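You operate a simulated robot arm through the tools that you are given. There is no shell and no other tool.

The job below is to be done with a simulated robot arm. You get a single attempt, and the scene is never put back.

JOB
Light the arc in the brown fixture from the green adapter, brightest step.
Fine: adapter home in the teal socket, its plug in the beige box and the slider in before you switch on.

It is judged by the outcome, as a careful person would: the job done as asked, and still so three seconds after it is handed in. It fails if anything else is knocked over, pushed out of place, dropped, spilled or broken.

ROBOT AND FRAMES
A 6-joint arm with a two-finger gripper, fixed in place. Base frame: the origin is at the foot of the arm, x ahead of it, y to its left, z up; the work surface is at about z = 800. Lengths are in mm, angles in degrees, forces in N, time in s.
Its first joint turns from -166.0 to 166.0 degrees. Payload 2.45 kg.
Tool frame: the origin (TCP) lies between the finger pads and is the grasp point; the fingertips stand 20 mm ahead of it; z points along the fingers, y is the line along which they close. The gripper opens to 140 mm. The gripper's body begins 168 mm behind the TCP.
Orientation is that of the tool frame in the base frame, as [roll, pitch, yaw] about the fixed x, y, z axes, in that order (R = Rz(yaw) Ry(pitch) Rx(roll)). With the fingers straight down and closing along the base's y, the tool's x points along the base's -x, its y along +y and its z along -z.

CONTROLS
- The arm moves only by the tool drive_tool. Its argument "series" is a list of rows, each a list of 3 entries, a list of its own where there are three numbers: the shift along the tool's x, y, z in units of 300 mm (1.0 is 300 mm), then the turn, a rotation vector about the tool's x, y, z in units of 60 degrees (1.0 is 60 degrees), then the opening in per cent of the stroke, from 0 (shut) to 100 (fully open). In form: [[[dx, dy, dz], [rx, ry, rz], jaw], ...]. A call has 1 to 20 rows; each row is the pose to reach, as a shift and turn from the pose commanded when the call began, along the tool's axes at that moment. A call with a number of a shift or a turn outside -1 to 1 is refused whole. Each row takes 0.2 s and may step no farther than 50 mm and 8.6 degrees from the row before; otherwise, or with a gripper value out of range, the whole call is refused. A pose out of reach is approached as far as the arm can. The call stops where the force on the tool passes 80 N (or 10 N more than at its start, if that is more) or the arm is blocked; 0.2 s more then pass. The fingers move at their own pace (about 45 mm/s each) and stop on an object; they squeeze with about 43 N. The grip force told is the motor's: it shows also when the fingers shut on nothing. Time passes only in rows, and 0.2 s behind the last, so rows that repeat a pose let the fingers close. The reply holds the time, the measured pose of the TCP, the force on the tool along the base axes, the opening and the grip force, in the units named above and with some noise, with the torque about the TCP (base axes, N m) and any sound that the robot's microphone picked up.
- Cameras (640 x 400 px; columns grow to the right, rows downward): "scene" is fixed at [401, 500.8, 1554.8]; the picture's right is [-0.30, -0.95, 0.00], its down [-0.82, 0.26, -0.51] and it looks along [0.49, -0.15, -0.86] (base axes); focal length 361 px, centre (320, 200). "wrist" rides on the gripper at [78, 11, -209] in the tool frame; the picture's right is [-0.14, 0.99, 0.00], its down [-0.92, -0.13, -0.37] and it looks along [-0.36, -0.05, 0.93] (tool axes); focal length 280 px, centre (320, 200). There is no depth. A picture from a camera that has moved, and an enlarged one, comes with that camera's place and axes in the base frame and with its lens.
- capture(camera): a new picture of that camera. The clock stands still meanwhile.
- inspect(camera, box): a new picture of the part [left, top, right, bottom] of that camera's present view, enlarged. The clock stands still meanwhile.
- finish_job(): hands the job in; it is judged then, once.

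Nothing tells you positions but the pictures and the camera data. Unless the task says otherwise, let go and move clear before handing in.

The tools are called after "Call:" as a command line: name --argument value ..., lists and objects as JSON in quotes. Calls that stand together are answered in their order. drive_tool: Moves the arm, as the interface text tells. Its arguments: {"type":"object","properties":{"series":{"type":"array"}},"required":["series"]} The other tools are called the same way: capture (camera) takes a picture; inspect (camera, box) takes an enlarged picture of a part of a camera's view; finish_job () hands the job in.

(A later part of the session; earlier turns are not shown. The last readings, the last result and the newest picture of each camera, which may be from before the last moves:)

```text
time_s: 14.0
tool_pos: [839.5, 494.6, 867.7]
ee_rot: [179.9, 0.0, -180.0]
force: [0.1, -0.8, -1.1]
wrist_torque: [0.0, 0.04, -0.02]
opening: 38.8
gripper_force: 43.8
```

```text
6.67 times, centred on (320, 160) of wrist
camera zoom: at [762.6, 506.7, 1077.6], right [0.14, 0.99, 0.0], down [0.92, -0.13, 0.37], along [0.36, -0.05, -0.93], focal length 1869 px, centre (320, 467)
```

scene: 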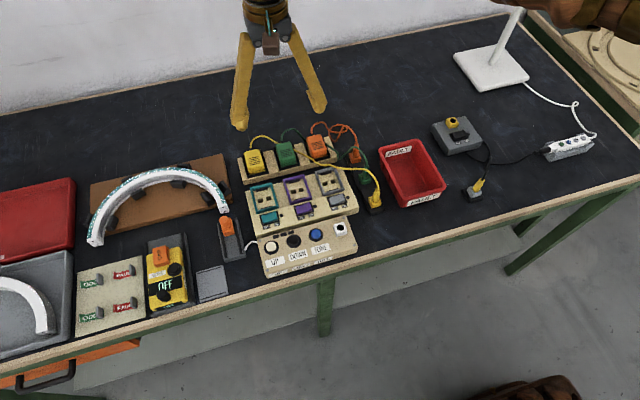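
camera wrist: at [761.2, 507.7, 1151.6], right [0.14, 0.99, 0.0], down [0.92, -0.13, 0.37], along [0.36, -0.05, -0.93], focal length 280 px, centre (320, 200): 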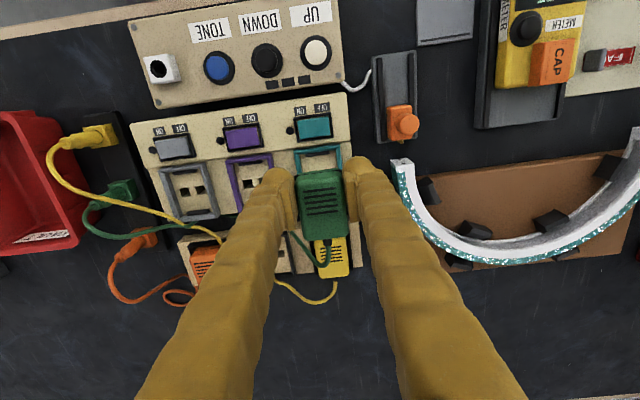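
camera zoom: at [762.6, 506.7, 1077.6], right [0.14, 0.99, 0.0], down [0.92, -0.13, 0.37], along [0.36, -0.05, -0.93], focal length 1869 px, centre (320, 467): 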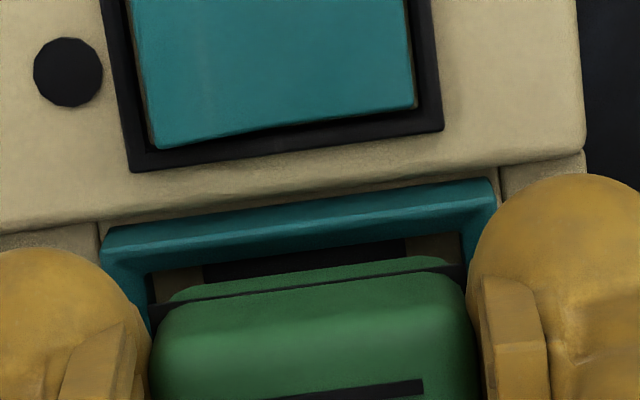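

Call:
drive_tool --series '[[[0, 0, 0.008], [0, 0, 0], 10], [[0, 0, 0.016], [0, 0, 0], 10], [[0, 0, 0.02], [0, 0, 0], 10], [[0, 0, 0.02], [0, 0, 0], 10]]'

Call:
inspect --camera "scene" --box '[248, 165, 308, 215]'

Call:
inspect --camera "wrist" --box '[280, 130, 360, 190]'

```text
time_s: 15.0
tool_pos: [838.0, 497.0, 862.0]
ee_rot: [-180.0, -0.1, 179.9]
force: [-0.3, 0.1, -0.9]
wrist_torque: [0.0, 0.0, 0.03]
opening: 38.8
gripper_force: 43.2
```

```text
8.00 times, centred on (278, 190) of scene
camera zoom: at [401.0, 500.8, 1554.8], right [-0.3, -0.95, 0.0], down [-0.82, 0.26, -0.51], along [0.49, -0.15, -0.86], focal length 2888 px, centre (656, 280)
```

zoom: 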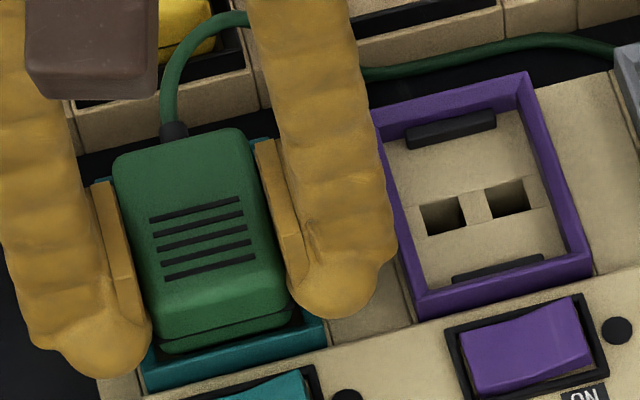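

```text
6.67 times, centred on (320, 160) of wrist
camera zoom: at [762.3, 506.5, 1071.8], right [0.14, 0.99, 0.0], down [0.92, -0.13, 0.37], along [0.36, -0.05, -0.93], focal length 1869 px, centre (320, 467)
```

zoom: 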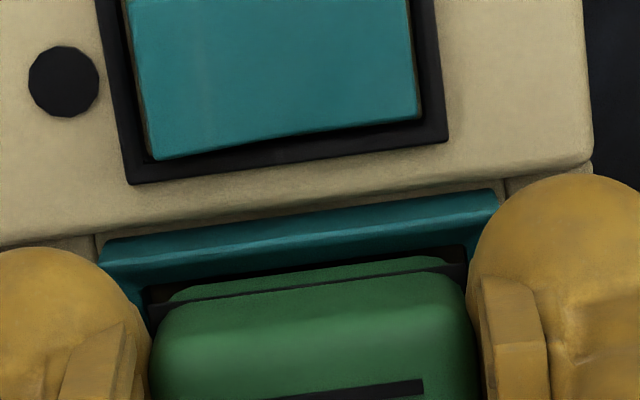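

Still free; continuing to seat with small increments.

Call:
drive_tool --series '[[[0, 0, 0.004], [0, 0, 0], 10], [[0, 0, 0.008], [0, 0, 0], 10], [[0, 0, 0.01], [0, 0, 0], 10], [[0, 0, 0.01], [0, 0, 0], 10]]'

Call:
inspect --camera "scene" --box '[248, 165, 308, 215]'

```text
time_s: 16.0
tool_pos: [838.8, 495.8, 859.8]
ee_rot: [180.0, -0.1, -180.0]
force: [3.1, -1.5, -0.7]
wrist_torque: [0.0, -0.07, 0.0]
opening: 38.7
gripper_force: 42.6
```

```text
8.00 times, centred on (278, 190) of scene
camera zoom: at [401.0, 500.8, 1554.8], right [-0.3, -0.95, 0.0], down [-0.82, 0.26, -0.51], along [0.49, -0.15, -0.86], focal length 2888 px, centre (656, 280)
```

zoom: 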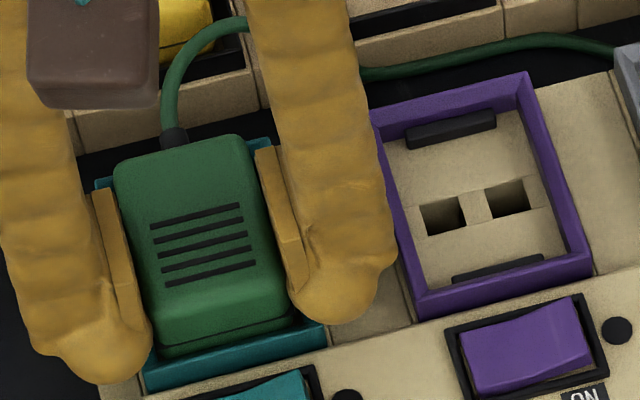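

A small +x reaction has appeared (about 3 N), so it touches the front clip. I'll ease 1 mm in +x and continue down.

Call:
drive_tool --series '[[[-0.003, 0, 0], [0, 0, 0], 10], [[-0.004, 0, 0.003], [0, 0, 0], 10], [[-0.004, 0, 0.006], [0, 0, 0], 10], [[-0.004, 0, 0.006], [0, 0, 0], 10]]'

Call:
inspect --camera "scene" --box '[248, 165, 308, 215]'

```text
time_s: 17.0
tool_pos: [840.4, 496.3, 856.7]
ee_rot: [180.0, 0.1, 180.0]
force: [0.0, 0.3, -1.1]
wrist_torque: [-0.01, 0.0, 0.02]
opening: 38.7
gripper_force: 43.0
```

```text
8.00 times, centred on (278, 190) of scene
camera zoom: at [401.0, 500.8, 1554.8], right [-0.3, -0.95, 0.0], down [-0.82, 0.26, -0.51], along [0.49, -0.15, -0.86], focal length 2888 px, centre (656, 280)
```

zoom: 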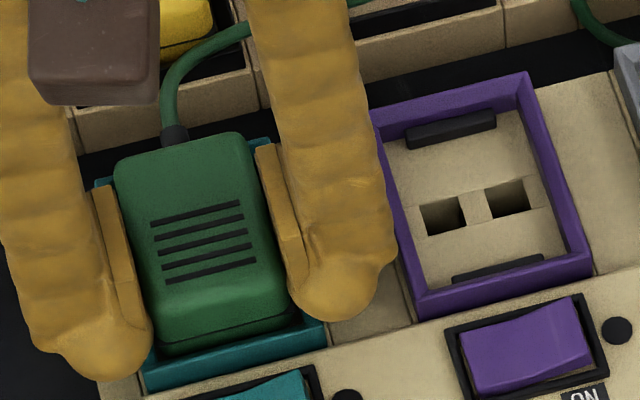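

Call:
drive_tool --series '[[[0, 0, 0.003], [0, 0, 0], 10], [[0, 0, 0.006], [0, 0, 0], 10], [[0, 0, 0.007], [0, 0, 0], 10], [[0, 0, 0.007], [0, 0, 0], 10]]'

```text
time_s: 18.0
tool_pos: [839.5, 495.4, 855.8]
ee_rot: [-179.9, 0.1, -180.0]
force: [0.9, -6.5, 32.4]
wrist_torque: [-0.42, -0.29, -0.06]
opening: 38.3
gripper_force: 43.1
```

Fz has risen to 32 N at z≈855.8, near the expected seat. I'll look closely before pushing more.

Call:
inspect --camera "scene" --box '[248, 165, 308, 215]'

Call:
inspect --camera "wrist" --box '[270, 130, 370, 250]'

Call:
inspect --camera "scene" --box '[225, 110, 385, 240]'

```text
8.00 times, centred on (278, 190) of scene
camera zoom: at [401.0, 500.8, 1554.8], right [-0.3, -0.95, 0.0], down [-0.82, 0.26, -0.51], along [0.49, -0.15, -0.86], focal length 2888 px, centre (656, 280)
```

zoom: 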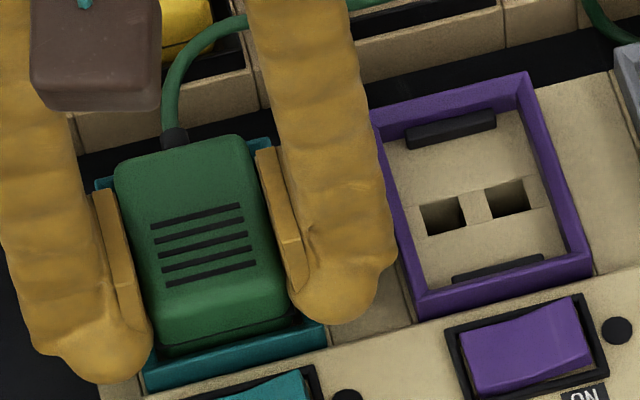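

```text
3.33 times, centred on (320, 190) of wrist
camera zoom: at [763.3, 506.4, 1066.1], right [0.14, 0.99, 0.0], down [0.92, -0.13, 0.37], along [0.37, -0.05, -0.93], focal length 935 px, centre (320, 233)
```

zoom: 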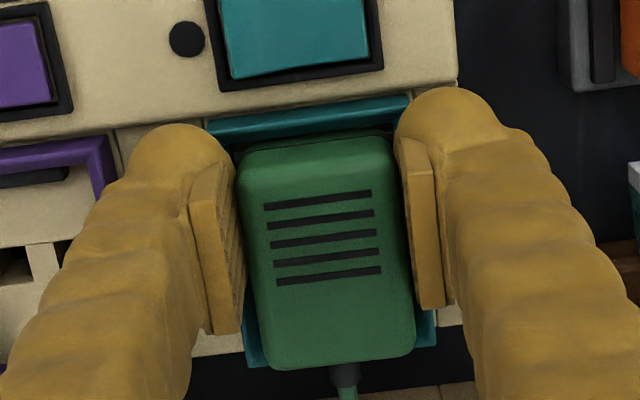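

```text
3.08 times, centred on (305, 175) of scene
camera zoom: at [401.0, 500.8, 1554.8], right [-0.3, -0.95, 0.0], down [-0.82, 0.26, -0.51], along [0.49, -0.15, -0.86], focal length 1111 px, centre (366, 277)
```

zoom: 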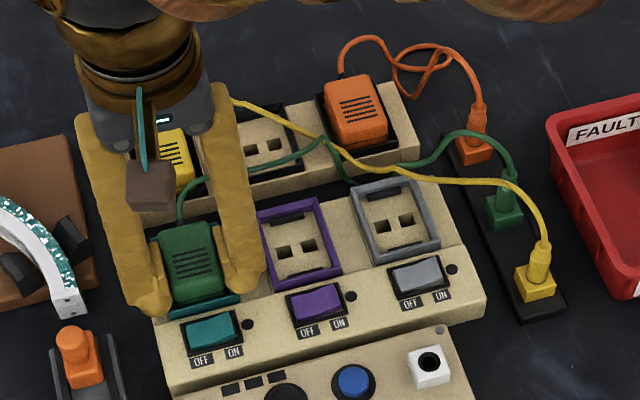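

The adapter sits within the frame. I'll press a little further to see whether it clicks home or is already bottomed.

Call:
drive_tool --series '[[[0, 0, 0.0025], [0, 0, 0], 10], [[0, 0, 0.0035], [0, 0, 0], 10], [[0, 0, 0.0035], [0, 0, 0], 10]]'

```text
time_s: 18.8
tool_pos: [840.3, 496.4, 855.1]
ee_rot: [179.9, 0.1, -180.0]
force: [-7.1, -5.1, 67.3]
wrist_torque: [-0.93, -0.38, -0.17]
opening: 38.8
gripper_force: 42.8
```

It is stiff (about 33 N/mm), so either bottomed or the fingertips are on the frame rim. I'll relieve the load, open slightly, rise, and check the seat visually.

Call:
drive_tool --series '[[[0, 0, -0.0065], [0, 0, 0], 10], [[0, 0, -0.0065], [0, 0, 0], 36], [[0, 0, -0.0065], [0, 0, 0], 36], [[0, 0, -0.0065], [0, 0, 0], 36]]'

Call:
inspect --camera "wrist" --box '[270, 130, 370, 250]'

Call:
inspect --camera "scene" --box '[248, 165, 308, 215]'

```text
time_s: 19.8
tool_pos: [840.6, 495.7, 855.5]
ee_rot: [179.9, 0.0, -180.0]
force: [2.4, 17.8, 40.1]
wrist_torque: [-0.76, -0.03, 0.02]
opening: 40.1
gripper_force: 0.0
```

```text
3.33 times, centred on (320, 190) of wrist
camera zoom: at [763.5, 506.8, 1065.7], right [0.14, 0.99, 0.0], down [0.92, -0.13, 0.37], along [0.37, -0.05, -0.93], focal length 935 px, centre (320, 233)
```

zoom: 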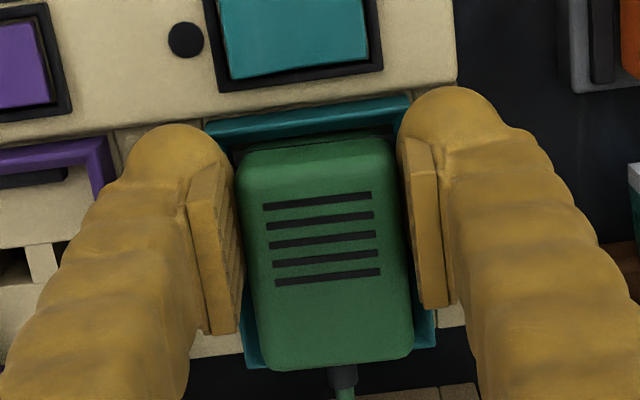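

```text
8.00 times, centred on (278, 190) of scene
camera zoom: at [401.0, 500.8, 1554.8], right [-0.3, -0.95, 0.0], down [-0.82, 0.26, -0.51], along [0.49, -0.15, -0.86], focal length 2888 px, centre (656, 280)
```

zoom: 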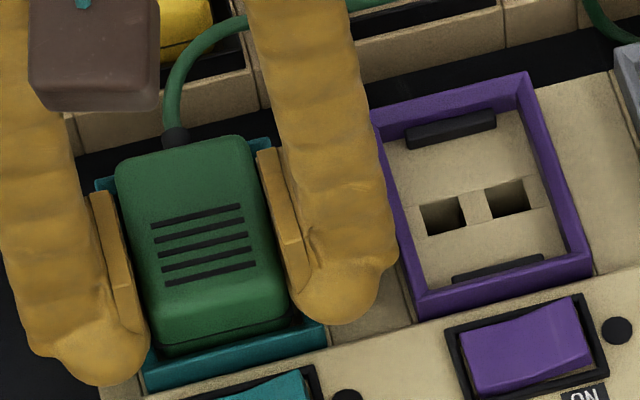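

The left fingertip is standing on the socket's rim (contact about 28 mm to the −y side), so the load was not on the adapter. I'll rise a few mm, let the jaws open, and reassess the adapter's depth.

Call:
drive_tool --series '[[[0, 0, -0.01], [0, 0, 0], 33], [[0, 0, -0.02], [0, 0, 0], 36], [[0, 0, -0.03], [0, 0, 0], 36], [[0, 0, -0.03], [0, 0, 0], 36]]'

Call:
inspect --camera "wrist" --box '[270, 130, 370, 250]'

Call:
inspect --camera "scene" --box '[248, 165, 308, 215]'

```text
time_s: 20.8
tool_pos: [840.8, 495.1, 864.3]
ee_rot: [-180.0, 0.1, -180.0]
force: [0.5, -0.1, -0.4]
wrist_torque: [-0.01, -0.01, -0.01]
opening: 50.5
gripper_force: 0.1
```

```text
3.33 times, centred on (320, 190) of wrist
camera zoom: at [763.6, 506.6, 1074.1], right [0.14, 0.99, 0.0], down [0.92, -0.13, 0.37], along [0.36, -0.05, -0.93], focal length 935 px, centre (320, 233)
```

zoom: 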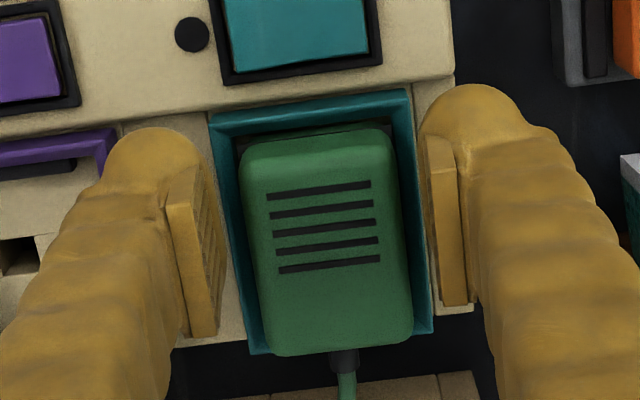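

```text
8.00 times, centred on (278, 190) of scene
camera zoom: at [401.0, 500.8, 1554.8], right [-0.3, -0.95, 0.0], down [-0.82, 0.26, -0.51], along [0.49, -0.15, -0.86], focal length 2888 px, centre (656, 280)
```

zoom: 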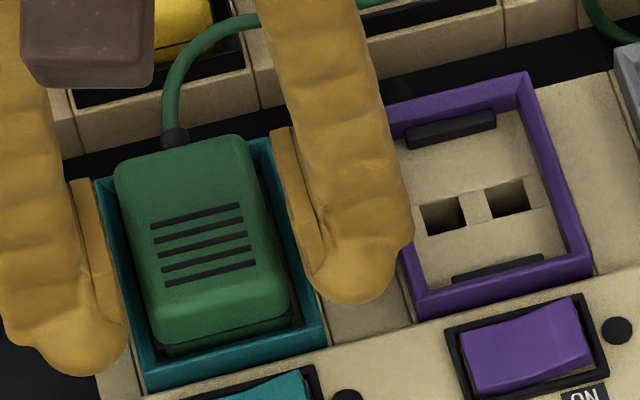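

The adapter sits in the frame but may be a couple of mm proud. I'll rise, close the fingers, and press down gently on the middle of its top.

Call:
drive_tool --series '[[[0, 0, -0.06], [0, 0, 0], 36], [[0, 0, -0.12], [0, 0, 0], 36], [[-0.045, 0.001, -0.12], [0, 0, 0], 10], [[-0.045, 0.001, -0.12], [0, 0, 0], 0], [[-0.045, 0.001, -0.12], [0, 0, 0], 0], [[-0.045, 0.001, -0.12], [0, 0, 0], 0]]'

Call:
capture --camera "wrist"

Call:
inspect --camera "scene" --box '[248, 165, 308, 215]'

```text
time_s: 22.2
tool_pos: [853.5, 495.8, 901.5]
ee_rot: [-180.0, 0.0, -179.9]
force: [0.1, 0.2, -0.3]
wrist_torque: [-0.03, 0.0, 0.03]
opening: 0.0
gripper_force: 27.8
```

```text
taken
camera wrist: at [777.0, 506.7, 1110.2], right [0.14, 0.99, 0.0], down [0.92, -0.13, 0.37], along [0.36, -0.05, -0.93], focal length 280 px, centre (320, 200)
```

wrist: 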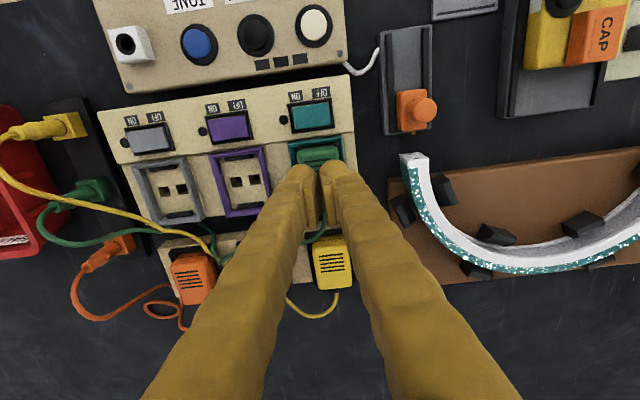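

```text
8.00 times, centred on (278, 190) of scene
camera zoom: at [401.0, 500.8, 1554.8], right [-0.3, -0.95, 0.0], down [-0.82, 0.26, -0.51], along [0.49, -0.15, -0.86], focal length 2888 px, centre (656, 280)
```

zoom: 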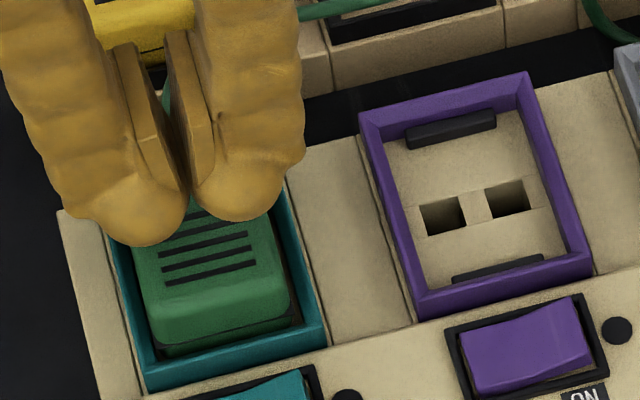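

Call:
drive_tool --series '[[[0, 0, 0.03], [0, 0, 0], 0], [[0, 0, 0.06], [0, 0, 0], 0], [[0, 0, 0.07], [0, 0, 0], 0], [[0, 0, 0.07], [0, 0, 0], 0]]'

Call:
inspect --camera "scene" --box '[248, 165, 308, 215]'

```text
time_s: 23.2
tool_pos: [852.6, 495.8, 878.3]
ee_rot: [180.0, 0.0, -179.9]
force: [0.3, 0.1, 0.2]
wrist_torque: [0.01, -0.01, 0.0]
opening: 0.0
gripper_force: 28.9
```

```text
8.00 times, centred on (278, 190) of scene
camera zoom: at [401.0, 500.8, 1554.8], right [-0.3, -0.95, 0.0], down [-0.82, 0.26, -0.51], along [0.49, -0.15, -0.86], focal length 2888 px, centre (656, 280)
```

zoom: 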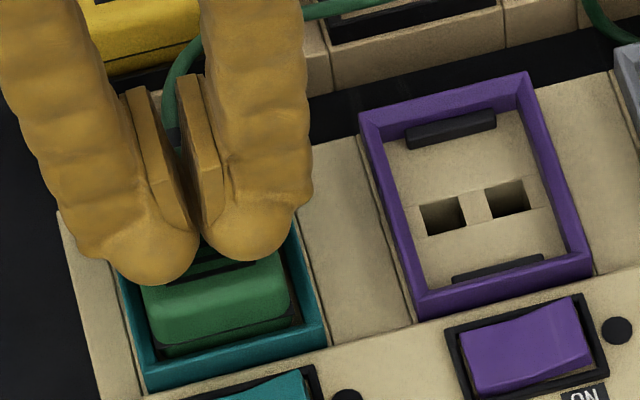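

Call:
drive_tool --series '[[[0, 0, 0.004], [0, 0, 0], 0], [[0, 0, 0.008], [0, 0, 0], 0], [[0, 0, 0.01], [0, 0, 0], 0], [[0, 0, 0.01], [0, 0, 0], 0]]'

```text
time_s: 24.2
tool_pos: [853.1, 495.9, 876.0]
ee_rot: [-179.9, 0.0, 180.0]
force: [0.8, -0.4, -0.1]
wrist_torque: [-0.03, 0.01, -0.02]
opening: 0.0
gripper_force: 29.7
```

Call:
drive_tool --series '[[[0, 0, 0.003], [0, 0, 0], 0], [[0, 0, 0.006], [0, 0, 0], 0], [[0, 0, 0.007], [0, 0, 0], 0], [[0, 0, 0.007], [0, 0, 0], 0]]'

```text
time_s: 25.2
tool_pos: [853.1, 496.2, 875.1]
ee_rot: [-179.9, 0.0, 180.0]
force: [0.9, 2.1, 3.8]
wrist_torque: [0.07, -0.04, 0.02]
opening: 5.8
gripper_force: 29.9
```

Call:
inspect --camera "scene" --box '[248, 165, 308, 215]'

Call:
inspect --camera "wrist" --box '[250, 110, 390, 240]'

```text
8.00 times, centred on (278, 190) of scene
camera zoom: at [401.0, 500.8, 1554.8], right [-0.3, -0.95, 0.0], down [-0.82, 0.26, -0.51], along [0.49, -0.15, -0.86], focal length 2888 px, centre (656, 280)
```

zoom: 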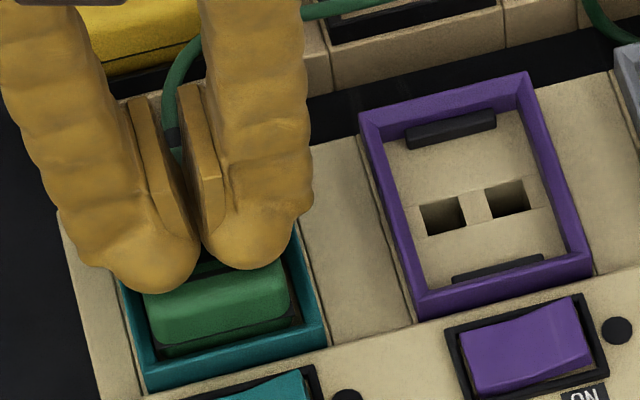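

```text
3.08 times, centred on (320, 175) of wrist
camera zoom: at [777.2, 506.9, 1084.6], right [0.14, 0.99, 0.0], down [0.92, -0.13, 0.37], along [0.37, -0.05, -0.93], focal length 863 px, centre (320, 277)
```

zoom: 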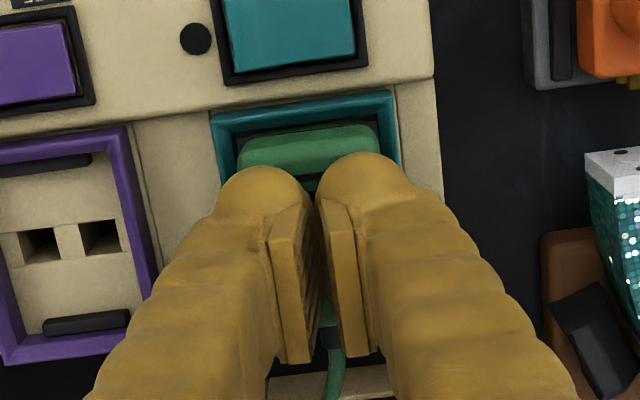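

Call:
drive_tool --series '[[[0, 0, 0.002], [0, 0, 0], 0], [[0, 0, 0.004], [0, 0, 0], 0], [[0, 0, 0.004], [0, 0, 0], 0]]'

```text
time_s: 26.0
tool_pos: [853.7, 496.3, 874.7]
ee_rot: [-179.9, 0.1, -180.0]
force: [1.2, -0.3, 23.9]
wrist_torque: [-0.02, -0.03, 0.02]
opening: 6.2
gripper_force: 29.6
```

Call:
drive_tool --series '[[[0, 0, 0.003], [0, 0, 0], 0], [[0, 0, 0.005], [0, 0, 0], 0], [[0, 0, 0.005], [0, 0, 0], 0]]'

Call:
inspect --camera "scene" --box '[248, 165, 308, 215]'

```text
time_s: 26.8
tool_pos: [853.6, 495.6, 873.4]
ee_rot: [179.8, 0.1, -180.0]
force: [-1.6, -1.9, 58.5]
wrist_torque: [-0.11, -0.01, 0.01]
opening: 6.1
gripper_force: 29.3
```

```text
8.00 times, centred on (278, 190) of scene
camera zoom: at [401.0, 500.8, 1554.8], right [-0.3, -0.95, 0.0], down [-0.82, 0.26, -0.51], along [0.49, -0.15, -0.86], focal length 2888 px, centre (656, 280)
```

zoom: 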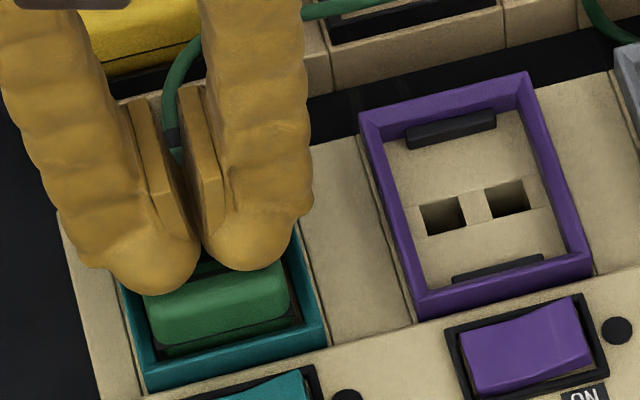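

The force grows stiffly to 58 N with no movement and no tilting torque, so the adapter is bottomed in the teal socket. I'll retreat upward and look.

Call:
drive_tool --series '[[[0, 0, -0.02], [0, 0, 0], 0], [[0, 0, -0.1], [0, 0, 0], 0], [[0.05, 0, -0.25], [0, 0, 0], 0], [[0.15, 0, -0.4], [0, 0, 0], 10], [[0.15, 0, -0.4], [0, 0, 0], 30]]'

Call:
inspect --camera "scene" --box '[248, 165, 308, 215]'

Call:
capture --camera "wrist"

```text
refused: row 4 steps farther than a row can; nothing moved
```

```text
8.00 times, centred on (278, 190) of scene
camera zoom: at [401.0, 500.8, 1554.8], right [-0.3, -0.95, 0.0], down [-0.82, 0.26, -0.51], along [0.49, -0.15, -0.86], focal length 2888 px, centre (656, 280)
```

zoom: 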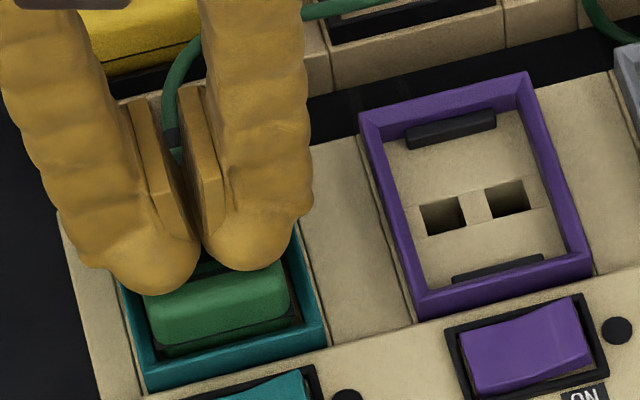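

```text
taken
camera wrist: at [776.7, 506.8, 1083.8], right [0.14, 0.99, 0.0], down [0.92, -0.13, 0.37], along [0.37, -0.05, -0.93], focal length 280 px, centre (320, 200)
```

wrist: 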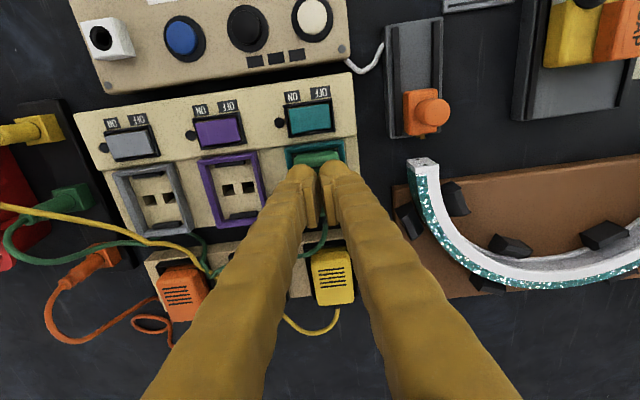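

The last step was too long, so nothing moved. I'll retreat again in shorter steps.

Call:
drive_tool --series '[[[0, 0, -0.02], [0, 0, 0], 0], [[0, 0, -0.1], [0, 0, 0], 0], [[0.03, 0, -0.22], [0, 0, 0], 0], [[0.1, 0, -0.32], [0, 0, 0], 30], [[0.15, 0, -0.4], [0, 0, 0], 60], [[0.15, 0, -0.4], [0, 0, 0], 60]]'

Call:
inspect --camera "scene" --box '[248, 165, 308, 215]'

Call:
capture --camera "wrist"

Call:
capture --camera "scene"

```text
time_s: 28.2
tool_pos: [808.4, 496.9, 992.5]
ee_rot: [179.9, 0.0, -180.0]
force: [-0.3, 1.7, 0.3]
wrist_torque: [0.01, 0.02, 0.02]
opening: 68.3
gripper_force: 0.1
```

```text
8.00 times, centred on (278, 190) of scene
camera zoom: at [401.0, 500.8, 1554.8], right [-0.3, -0.95, 0.0], down [-0.82, 0.26, -0.51], along [0.49, -0.15, -0.86], focal length 2888 px, centre (656, 280)
```

zoom: 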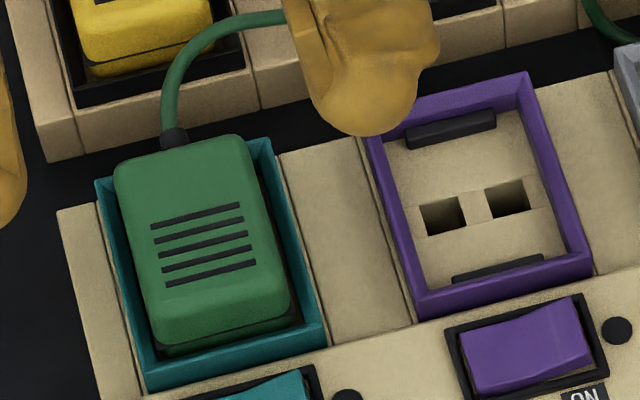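

```text
taken
camera wrist: at [731.3, 508.2, 1201.7], right [0.14, 0.99, 0.0], down [0.92, -0.13, 0.37], along [0.36, -0.05, -0.93], focal length 280 px, centre (320, 200)
```

wrist: 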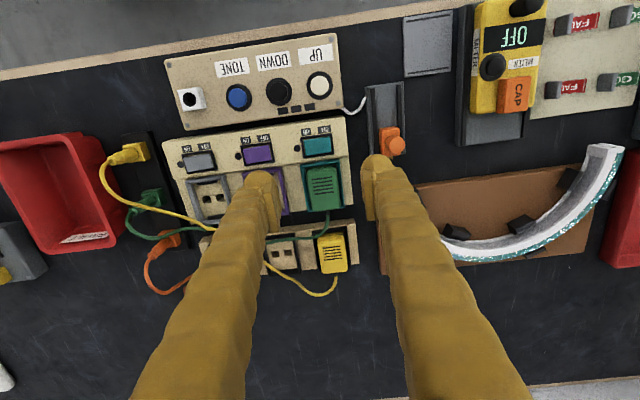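

```text
taken
```

scene: 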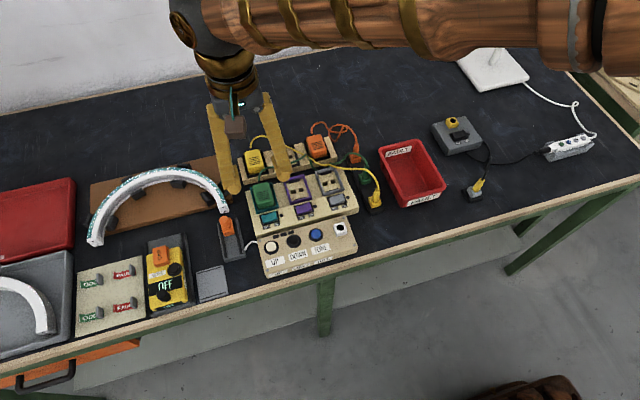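

The adapter sits square in the teal socket. Next I'll move above the green plug in the black strip, staying high.

Call:
drive_tool --series '[[[0, -0.12, -0.02], [0, 0, 0], 60], [[-0.02, -0.26, -0.03], [0, 0, 0], 60], [[-0.03, -0.4, -0.03], [0, 0, 0], 60], [[-0.05, -0.54, -0.03], [0, 0, 0], 60], [[-0.06, -0.68, -0.03], [0, 0, 0], 60], [[-0.06, -0.8, -0.03], [0, 0, 0], 60], [[-0.06, -0.8, -0.03], [0, 0, 0], 60]]'

Call:
capture --camera "wrist"

Call:
inspect --camera "scene" --box '[248, 165, 308, 215]'

Call:
inspect --camera "scene" --box '[320, 130, 400, 220]'

```text
time_s: 29.8
tool_pos: [826.6, 255.4, 999.9]
ee_rot: [-180.0, 0.0, 180.0]
force: [-0.7, -0.5, 0.1]
wrist_torque: [-0.01, -0.01, -0.04]
opening: 83.8
gripper_force: 0.0
```

```text
taken
camera wrist: at [750.5, 266.5, 1209.7], right [0.14, 0.99, 0.0], down [0.92, -0.13, 0.37], along [0.36, -0.05, -0.93], focal length 280 px, centre (320, 200)
```

wrist: 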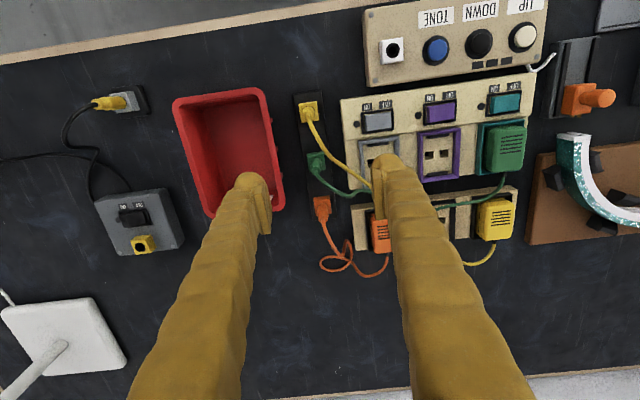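

```text
8.00 times, centred on (278, 190) of scene
camera zoom: at [401.0, 500.8, 1554.8], right [-0.3, -0.95, 0.0], down [-0.82, 0.26, -0.51], along [0.49, -0.15, -0.86], focal length 2888 px, centre (656, 280)
```

zoom: 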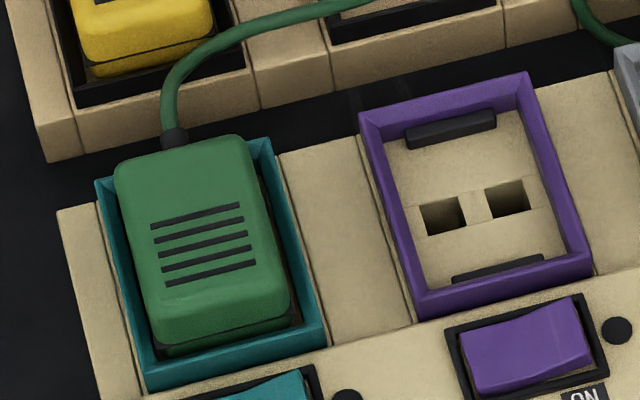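

```text
4.44 times, centred on (360, 175) of scene
camera zoom: at [401.0, 500.8, 1554.8], right [-0.3, -0.95, 0.0], down [-0.82, 0.26, -0.51], along [0.49, -0.15, -0.86], focal length 1604 px, centre (142, 311)
```

zoom: 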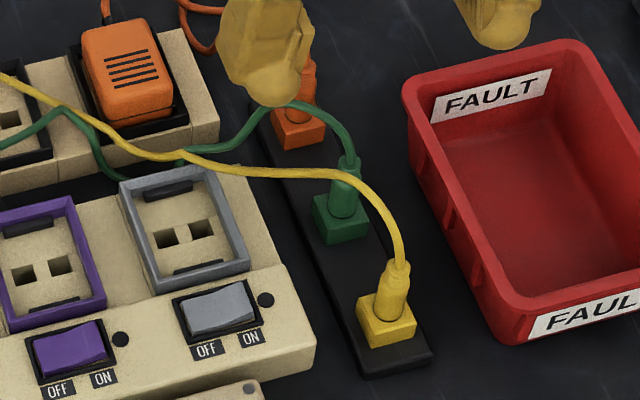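

Call:
inspect --camera "wrist" --box '[280, 85, 380, 225]'

Call:
inspect --camera "wrist" --box '[355, 0, 555, 105]'

Call:
inspect --camera "scene" --box '[370, 150, 420, 200]'

Call:
inspect --camera "scene" --box '[340, 140, 390, 190]'

```text
2.86 times, centred on (330, 155) of wrist
camera zoom: at [750.5, 266.5, 1209.7], right [0.14, 0.99, 0.0], down [0.92, -0.13, 0.37], along [0.36, -0.05, -0.93], focal length 801 px, centre (291, 329)
```

zoom: 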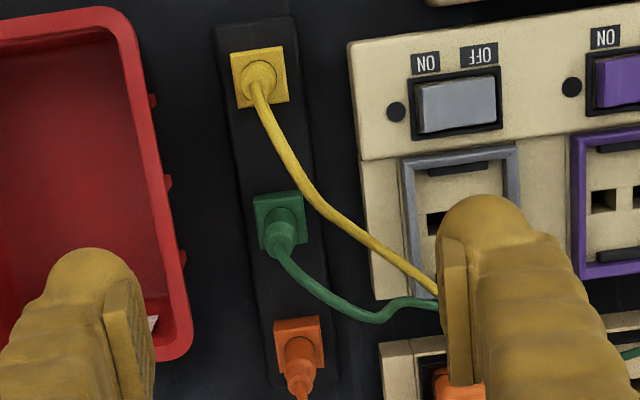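

```text
3.20 times, centred on (455, 52) of wrist
camera zoom: at [750.5, 266.5, 1209.7], right [0.14, 0.99, 0.0], down [0.92, -0.13, 0.37], along [0.36, -0.05, -0.93], focal length 897 px, centre (-112, 672)
```

zoom: 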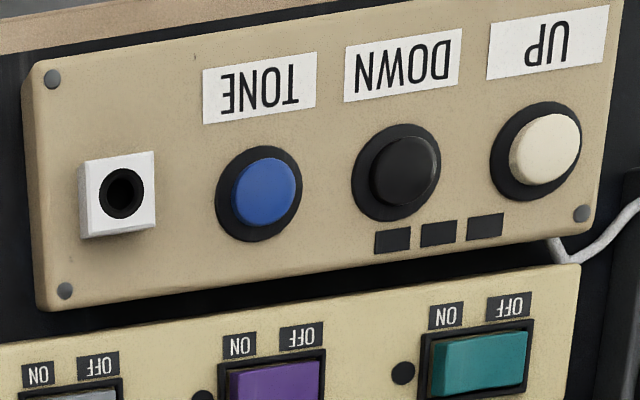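

```text
8.00 times, centred on (395, 175) of scene
camera zoom: at [401.0, 500.8, 1554.8], right [-0.3, -0.95, 0.0], down [-0.82, 0.26, -0.51], along [0.49, -0.15, -0.86], focal length 2888 px, centre (-280, 400)
```

zoom: 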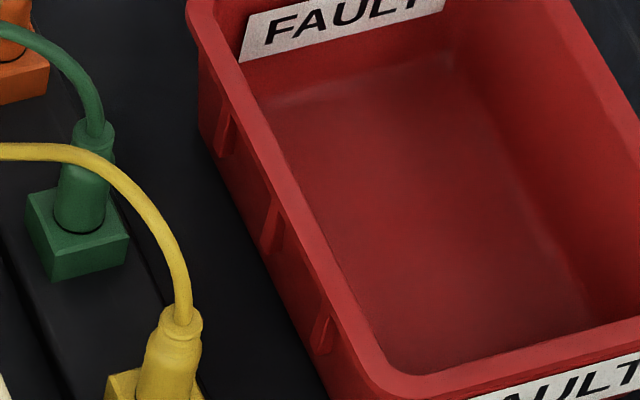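

```text
8.00 times, centred on (365, 165) of scene
camera zoom: at [401.0, 500.8, 1554.8], right [-0.3, -0.95, 0.0], down [-0.82, 0.26, -0.51], along [0.49, -0.15, -0.86], focal length 2888 px, centre (-40, 480)
```

zoom: 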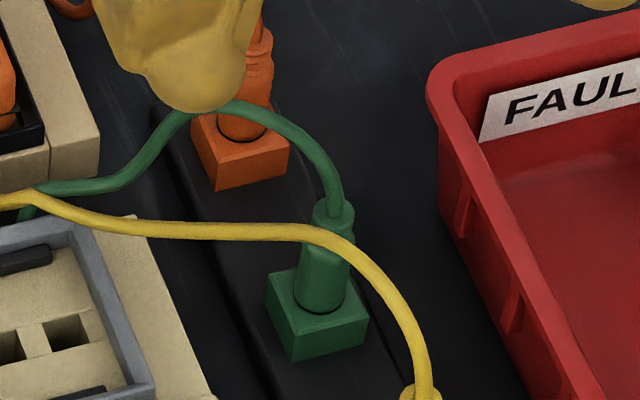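

The colored cubes are fixed holders, and the green plug is the tapered boot standing in the green holder (axis about (844, 248), cube top z≈821, boot top about 875). The beige box's white jack hole is at about (720.5, 354.6, 851). The yellow cord arches nearby, so I'll turn the gripper −60° to keep its fingers clear and come above the plug.

Call:
drive_tool --series '[[[-0.01, -0.005, 0.01], [0, 0, 0.125], 50], [[-0.02, -0.01, 0.03], [0, 0, 0.25], 40], [[-0.03, -0.015, 0.05], [0, 0, 0.375], 30], [[-0.04, -0.02, 0.07], [0, 0, 0.5], 30], [[-0.05, -0.0247, 0.09], [0, 0, 0.625], 30], [[-0.058, -0.0247, 0.11], [0, 0, 0.75], 30], [[-0.058, -0.0247, 0.13], [0, 0, 0.875], 30], [[-0.058, -0.0247, 0.15], [0, 0, 1.0], 30], [[-0.058, -0.0247, 0.15], [0, 0, 1.0], 30]]'

Call:
capture --camera "wrist"

Call:
inspect --camera "scene" --box '[320, 110, 420, 200]'

```text
time_s: 31.8
tool_pos: [844.1, 247.7, 955.3]
ee_rot: [-179.9, 0.0, 119.9]
force: [0.9, -0.6, -0.6]
wrist_torque: [-0.01, -0.02, 0.01]
opening: 41.8
gripper_force: 0.1
```

```text
taken
camera wrist: at [816.7, 321.7, 1164.7], right [0.93, 0.38, 0.0], down [0.35, -0.86, 0.37], along [0.14, -0.34, -0.93], focal length 280 px, centre (320, 200)
```

wrist: 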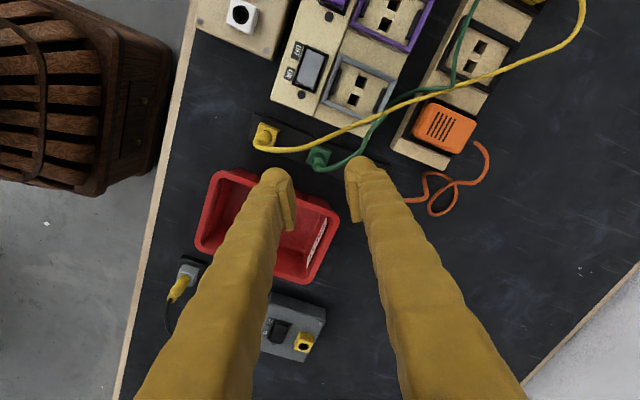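

```text
4.44 times, centred on (370, 155) of scene
camera zoom: at [401.0, 500.8, 1554.8], right [-0.3, -0.95, 0.0], down [-0.82, 0.26, -0.51], along [0.49, -0.15, -0.86], focal length 1604 px, centre (98, 400)
```

zoom: 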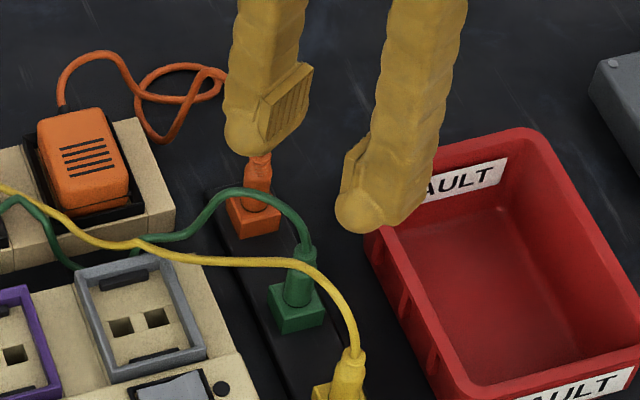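

Call:
inspect --camera "wrist" --box '[240, 100, 400, 220]'

Call:
inspect --camera "wrist" --box '[290, 130, 360, 190]'

Call:
inspect --camera "scene" --box '[370, 150, 410, 190]'

```text
3.33 times, centred on (320, 160) of wrist
camera zoom: at [816.7, 321.7, 1164.7], right [0.93, 0.38, 0.0], down [0.35, -0.86, 0.37], along [0.14, -0.34, -0.93], focal length 935 px, centre (320, 333)
```

zoom: 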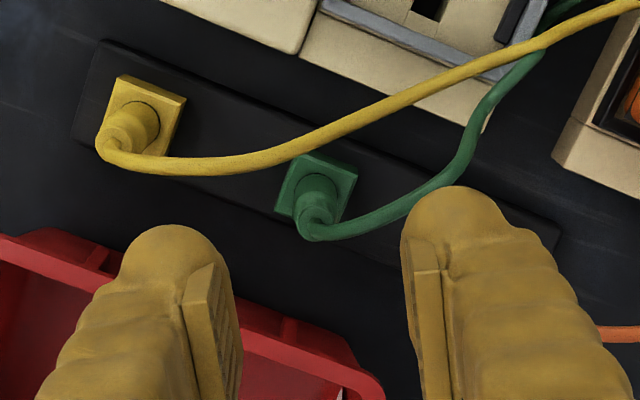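

```text
6.67 times, centred on (325, 160) of wrist
camera zoom: at [816.7, 321.7, 1164.7], right [0.93, 0.38, 0.0], down [0.35, -0.86, 0.37], along [0.14, -0.34, -0.93], focal length 1869 px, centre (287, 467)
```

zoom: 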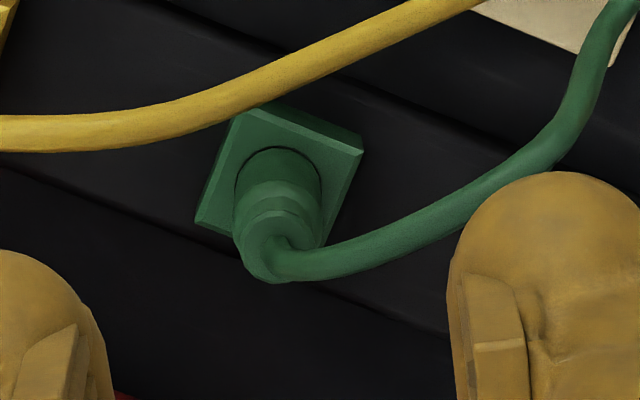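

```text
10.00 times, centred on (390, 170) of scene
camera zoom: at [401.0, 500.8, 1554.8], right [-0.3, -0.95, 0.0], down [-0.82, 0.26, -0.51], along [0.49, -0.15, -0.86], focal length 3610 px, centre (-380, 500)
```

zoom: 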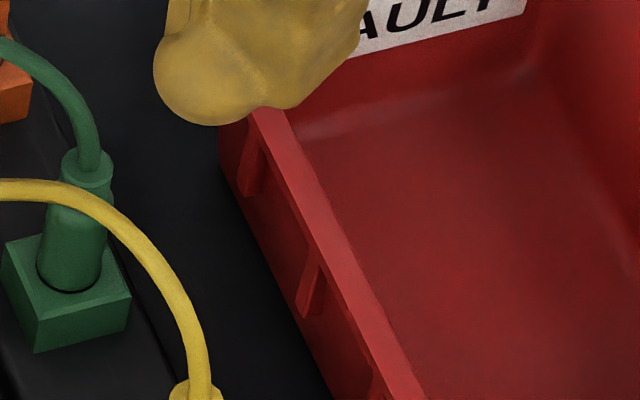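

The boot's axis is at about (844.8, 247.4), about 16 mm in diameter. Its own cord leaves toward +x/+y, so I'll turn the gripper to straddle that cord (closing axis about 120° from x), which also keeps clear of the yellow cord. I'm turning at height.

Call:
drive_tool --series '[[[0, 0, 0], [0, 0, -0.125], 30], [[0, 0, 0], [0, 0, -0.25], 25], [[0, 0, 0], [0, 0, -0.375], 20], [[0, 0, 0], [0, 0, -0.5], 17], [[0, 0, 0], [0, 0, -0.625], 17], [[0, 0, 0], [0, 0, -0.75], 17], [[0, 0, 0], [0, 0, -0.875], 17], [[0, 0, 0], [0, 0, -1.0], 17]]'

Call:
drive_tool --series '[[[0, 0, 0], [0, 0, -0.125], 17], [[0, 0, 0], [0, 0, -0.25], 17], [[0, 0, 0], [0, 0, -0.375], 17], [[0, 0, 0], [0, 0, -0.5], 17], [[0, 0, 0], [0, 0, -0.5], 17]]'

Call:
inspect --camera "wrist" --box '[240, 100, 400, 220]'

Call:
inspect --camera "scene" --box '[320, 110, 420, 200]'

```text
time_s: 33.6
tool_pos: [843.9, 248.0, 955.4]
ee_rot: [-180.0, 0.1, -179.9]
force: [0.3, 0.7, -0.2]
wrist_torque: [-0.04, -0.01, -0.01]
opening: 24.1
gripper_force: 0.1
```

```text
time_s: 34.8
tool_pos: [842.6, 248.8, 956.6]
ee_rot: [-180.0, 0.0, -149.9]
force: [-0.4, -0.2, 0.1]
wrist_torque: [0.01, 0.02, -0.01]
opening: 23.7
gripper_force: 0.0
```

```text
3.33 times, centred on (320, 160) of wrist
camera zoom: at [772.0, 219.0, 1165.3], right [-0.38, 0.93, 0.0], down [0.86, 0.35, 0.37], along [0.34, 0.14, -0.93], focal length 935 px, centre (320, 333)
```

zoom: 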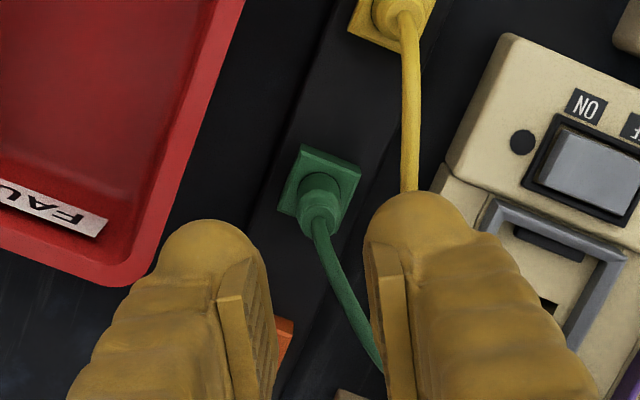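

```text
4.44 times, centred on (370, 155) of scene
camera zoom: at [401.0, 500.8, 1554.8], right [-0.3, -0.95, 0.0], down [-0.82, 0.26, -0.51], along [0.49, -0.15, -0.86], focal length 1604 px, centre (98, 400)
```

zoom: 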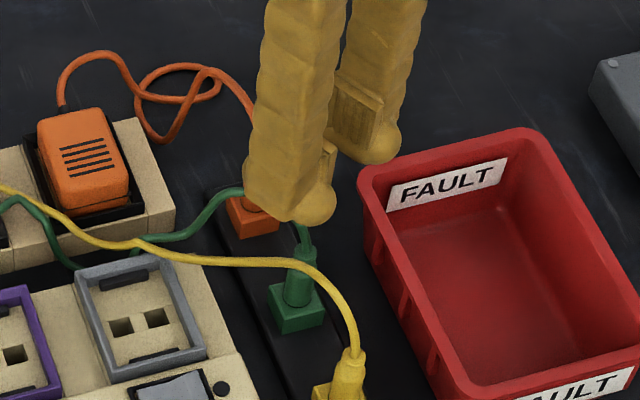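

Call:
inspect --camera "wrist" --box '[300, 130, 350, 180]'

Call:
inspect --camera "scene" --box '[370, 160, 400, 190]'

```text
8.00 times, centred on (325, 155) of wrist
camera zoom: at [772.0, 219.0, 1165.3], right [-0.38, 0.93, 0.0], down [0.86, 0.35, 0.37], along [0.34, 0.14, -0.93], focal length 2243 px, centre (280, 560)
```

zoom: 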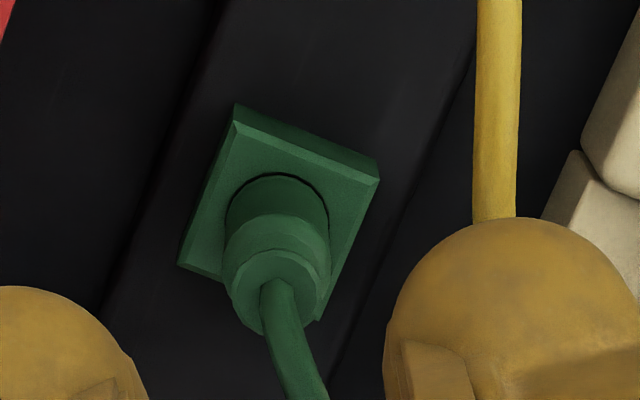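

```text
13.33 times, centred on (385, 175) of scene
camera zoom: at [401.0, 500.8, 1554.8], right [-0.3, -0.95, 0.0], down [-0.82, 0.26, -0.51], along [0.49, -0.15, -0.86], focal length 4813 px, centre (-547, 533)
```

zoom: 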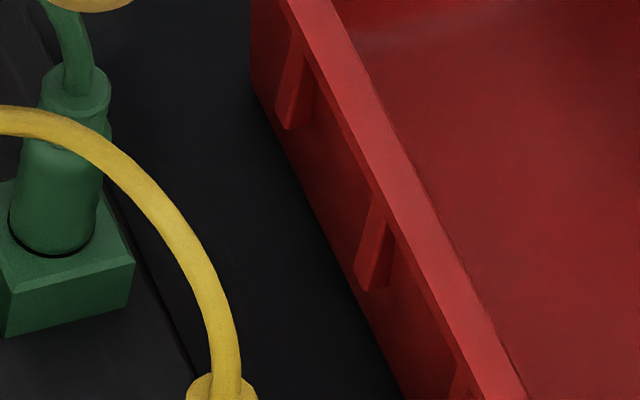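

At high zoom the TCP is within 0.5 mm of the boot's axis. I'll shift 1.3 mm away from the yellow cord, narrow to 21 mm, and descend partway.

Call:
drive_tool --series '[[[0, -0.0045, 0.05], [0, 0, 0], 15], [[0, -0.0045, 0.12], [0, 0, 0], 15], [[0, -0.0045, 0.18], [0, 0, 0], 15], [[0, -0.0045, 0.18], [0, 0, 0], 15]]'

Call:
inspect --camera "wrist" --box '[270, 120, 380, 220]'

Call:
inspect --camera "scene" --box '[350, 130, 410, 190]'

```text
time_s: 35.8
tool_pos: [844.1, 248.5, 901.3]
ee_rot: [-180.0, 0.1, -150.1]
force: [-0.3, 0.2, 0.2]
wrist_torque: [0.05, 0.0, 0.04]
opening: 21.3
gripper_force: 0.1
```

```text
4.00 times, centred on (325, 170) of wrist
camera zoom: at [772.4, 218.9, 1110.6], right [-0.38, 0.93, 0.0], down [0.86, 0.35, 0.37], along [0.34, 0.14, -0.93], focal length 1122 px, centre (300, 320)
```

zoom: 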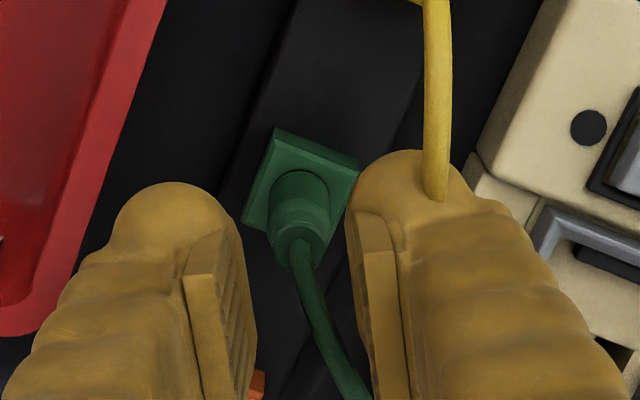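

```text
6.67 times, centred on (380, 160) of scene
camera zoom: at [401.0, 500.8, 1554.8], right [-0.3, -0.95, 0.0], down [-0.82, 0.26, -0.51], along [0.49, -0.15, -0.86], focal length 2406 px, centre (-80, 467)
```

zoom: 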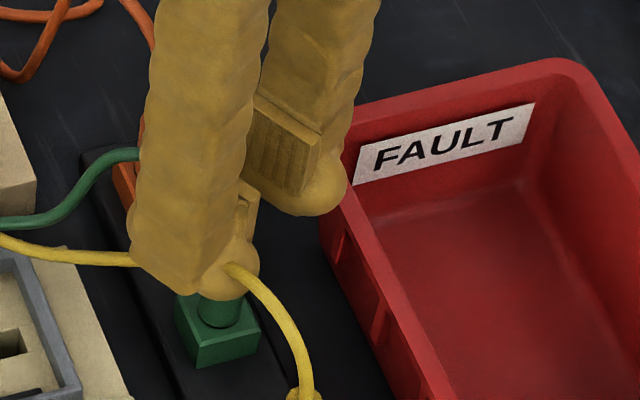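

The cord doesn't push back (no force). I'm continuing down around the boot.

Call:
drive_tool --series '[[[0, 0, 0.05], [0, 0, 0], 15], [[0, 0, 0.1], [0, 0, 0], 15], [[0, 0, 0.13], [0, 0, 0], 15], [[0, 0, 0.13], [0, 0, 0], 15]]'

Call:
inspect --camera "wrist" --box '[270, 120, 380, 220]'

Call:
inspect --camera "scene" --box '[350, 130, 410, 190]'

```text
time_s: 36.8
tool_pos: [844.8, 247.7, 861.3]
ee_rot: [-180.0, 0.0, -149.9]
force: [-0.2, 0.0, 0.2]
wrist_torque: [0.01, -0.05, 0.02]
opening: 20.9
gripper_force: 0.1
```

```text
4.00 times, centred on (325, 170) of wrist
camera zoom: at [772.9, 217.5, 1071.4], right [-0.38, 0.93, 0.0], down [0.86, 0.35, 0.37], along [0.34, 0.14, -0.93], focal length 1122 px, centre (300, 320)
```

zoom: 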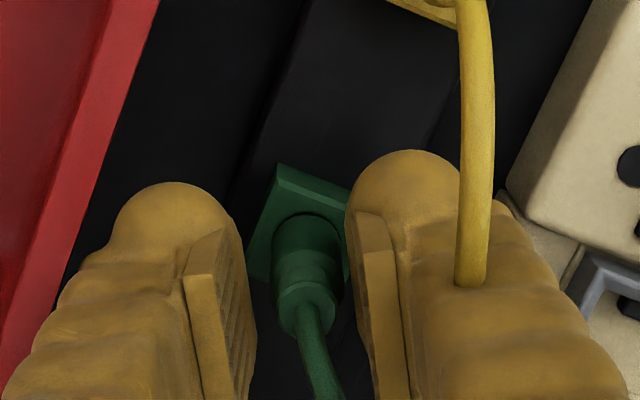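

```text
6.67 times, centred on (380, 160) of scene
camera zoom: at [401.0, 500.8, 1554.8], right [-0.3, -0.95, 0.0], down [-0.82, 0.26, -0.51], along [0.49, -0.15, -0.86], focal length 2406 px, centre (-80, 467)
```

zoom: 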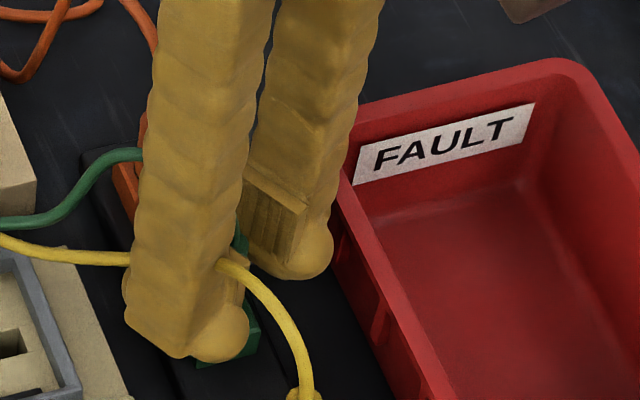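

Cords pass freely. I'll recentre 1 mm on the boot, drop to about z 847, then close.

Call:
drive_tool --series '[[[0, 0.004, 0.02], [0, 0, 0], 15], [[0, 0.004, 0.047], [0, 0, 0], 15], [[0, 0.004, 0.047], [0, 0, 0], 15]]'

Call:
inspect --camera "wrist" --box '[270, 120, 380, 220]'

```text
time_s: 37.6
tool_pos: [844.3, 247.5, 847.7]
ee_rot: [180.0, 0.1, -150.0]
force: [0.1, 0.1, 0.4]
wrist_torque: [0.02, -0.03, 0.03]
opening: 20.9
gripper_force: 0.0
```

```text
4.00 times, centred on (325, 170) of wrist
camera zoom: at [772.4, 218.3, 1057.8], right [-0.38, 0.93, 0.0], down [0.86, 0.35, 0.37], along [0.34, 0.14, -0.93], focal length 1122 px, centre (300, 320)
```

zoom: 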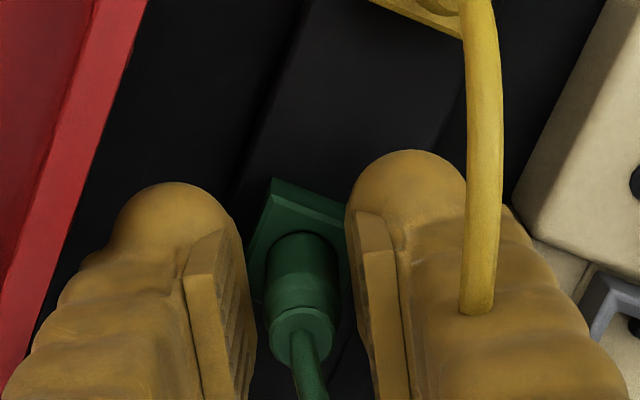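

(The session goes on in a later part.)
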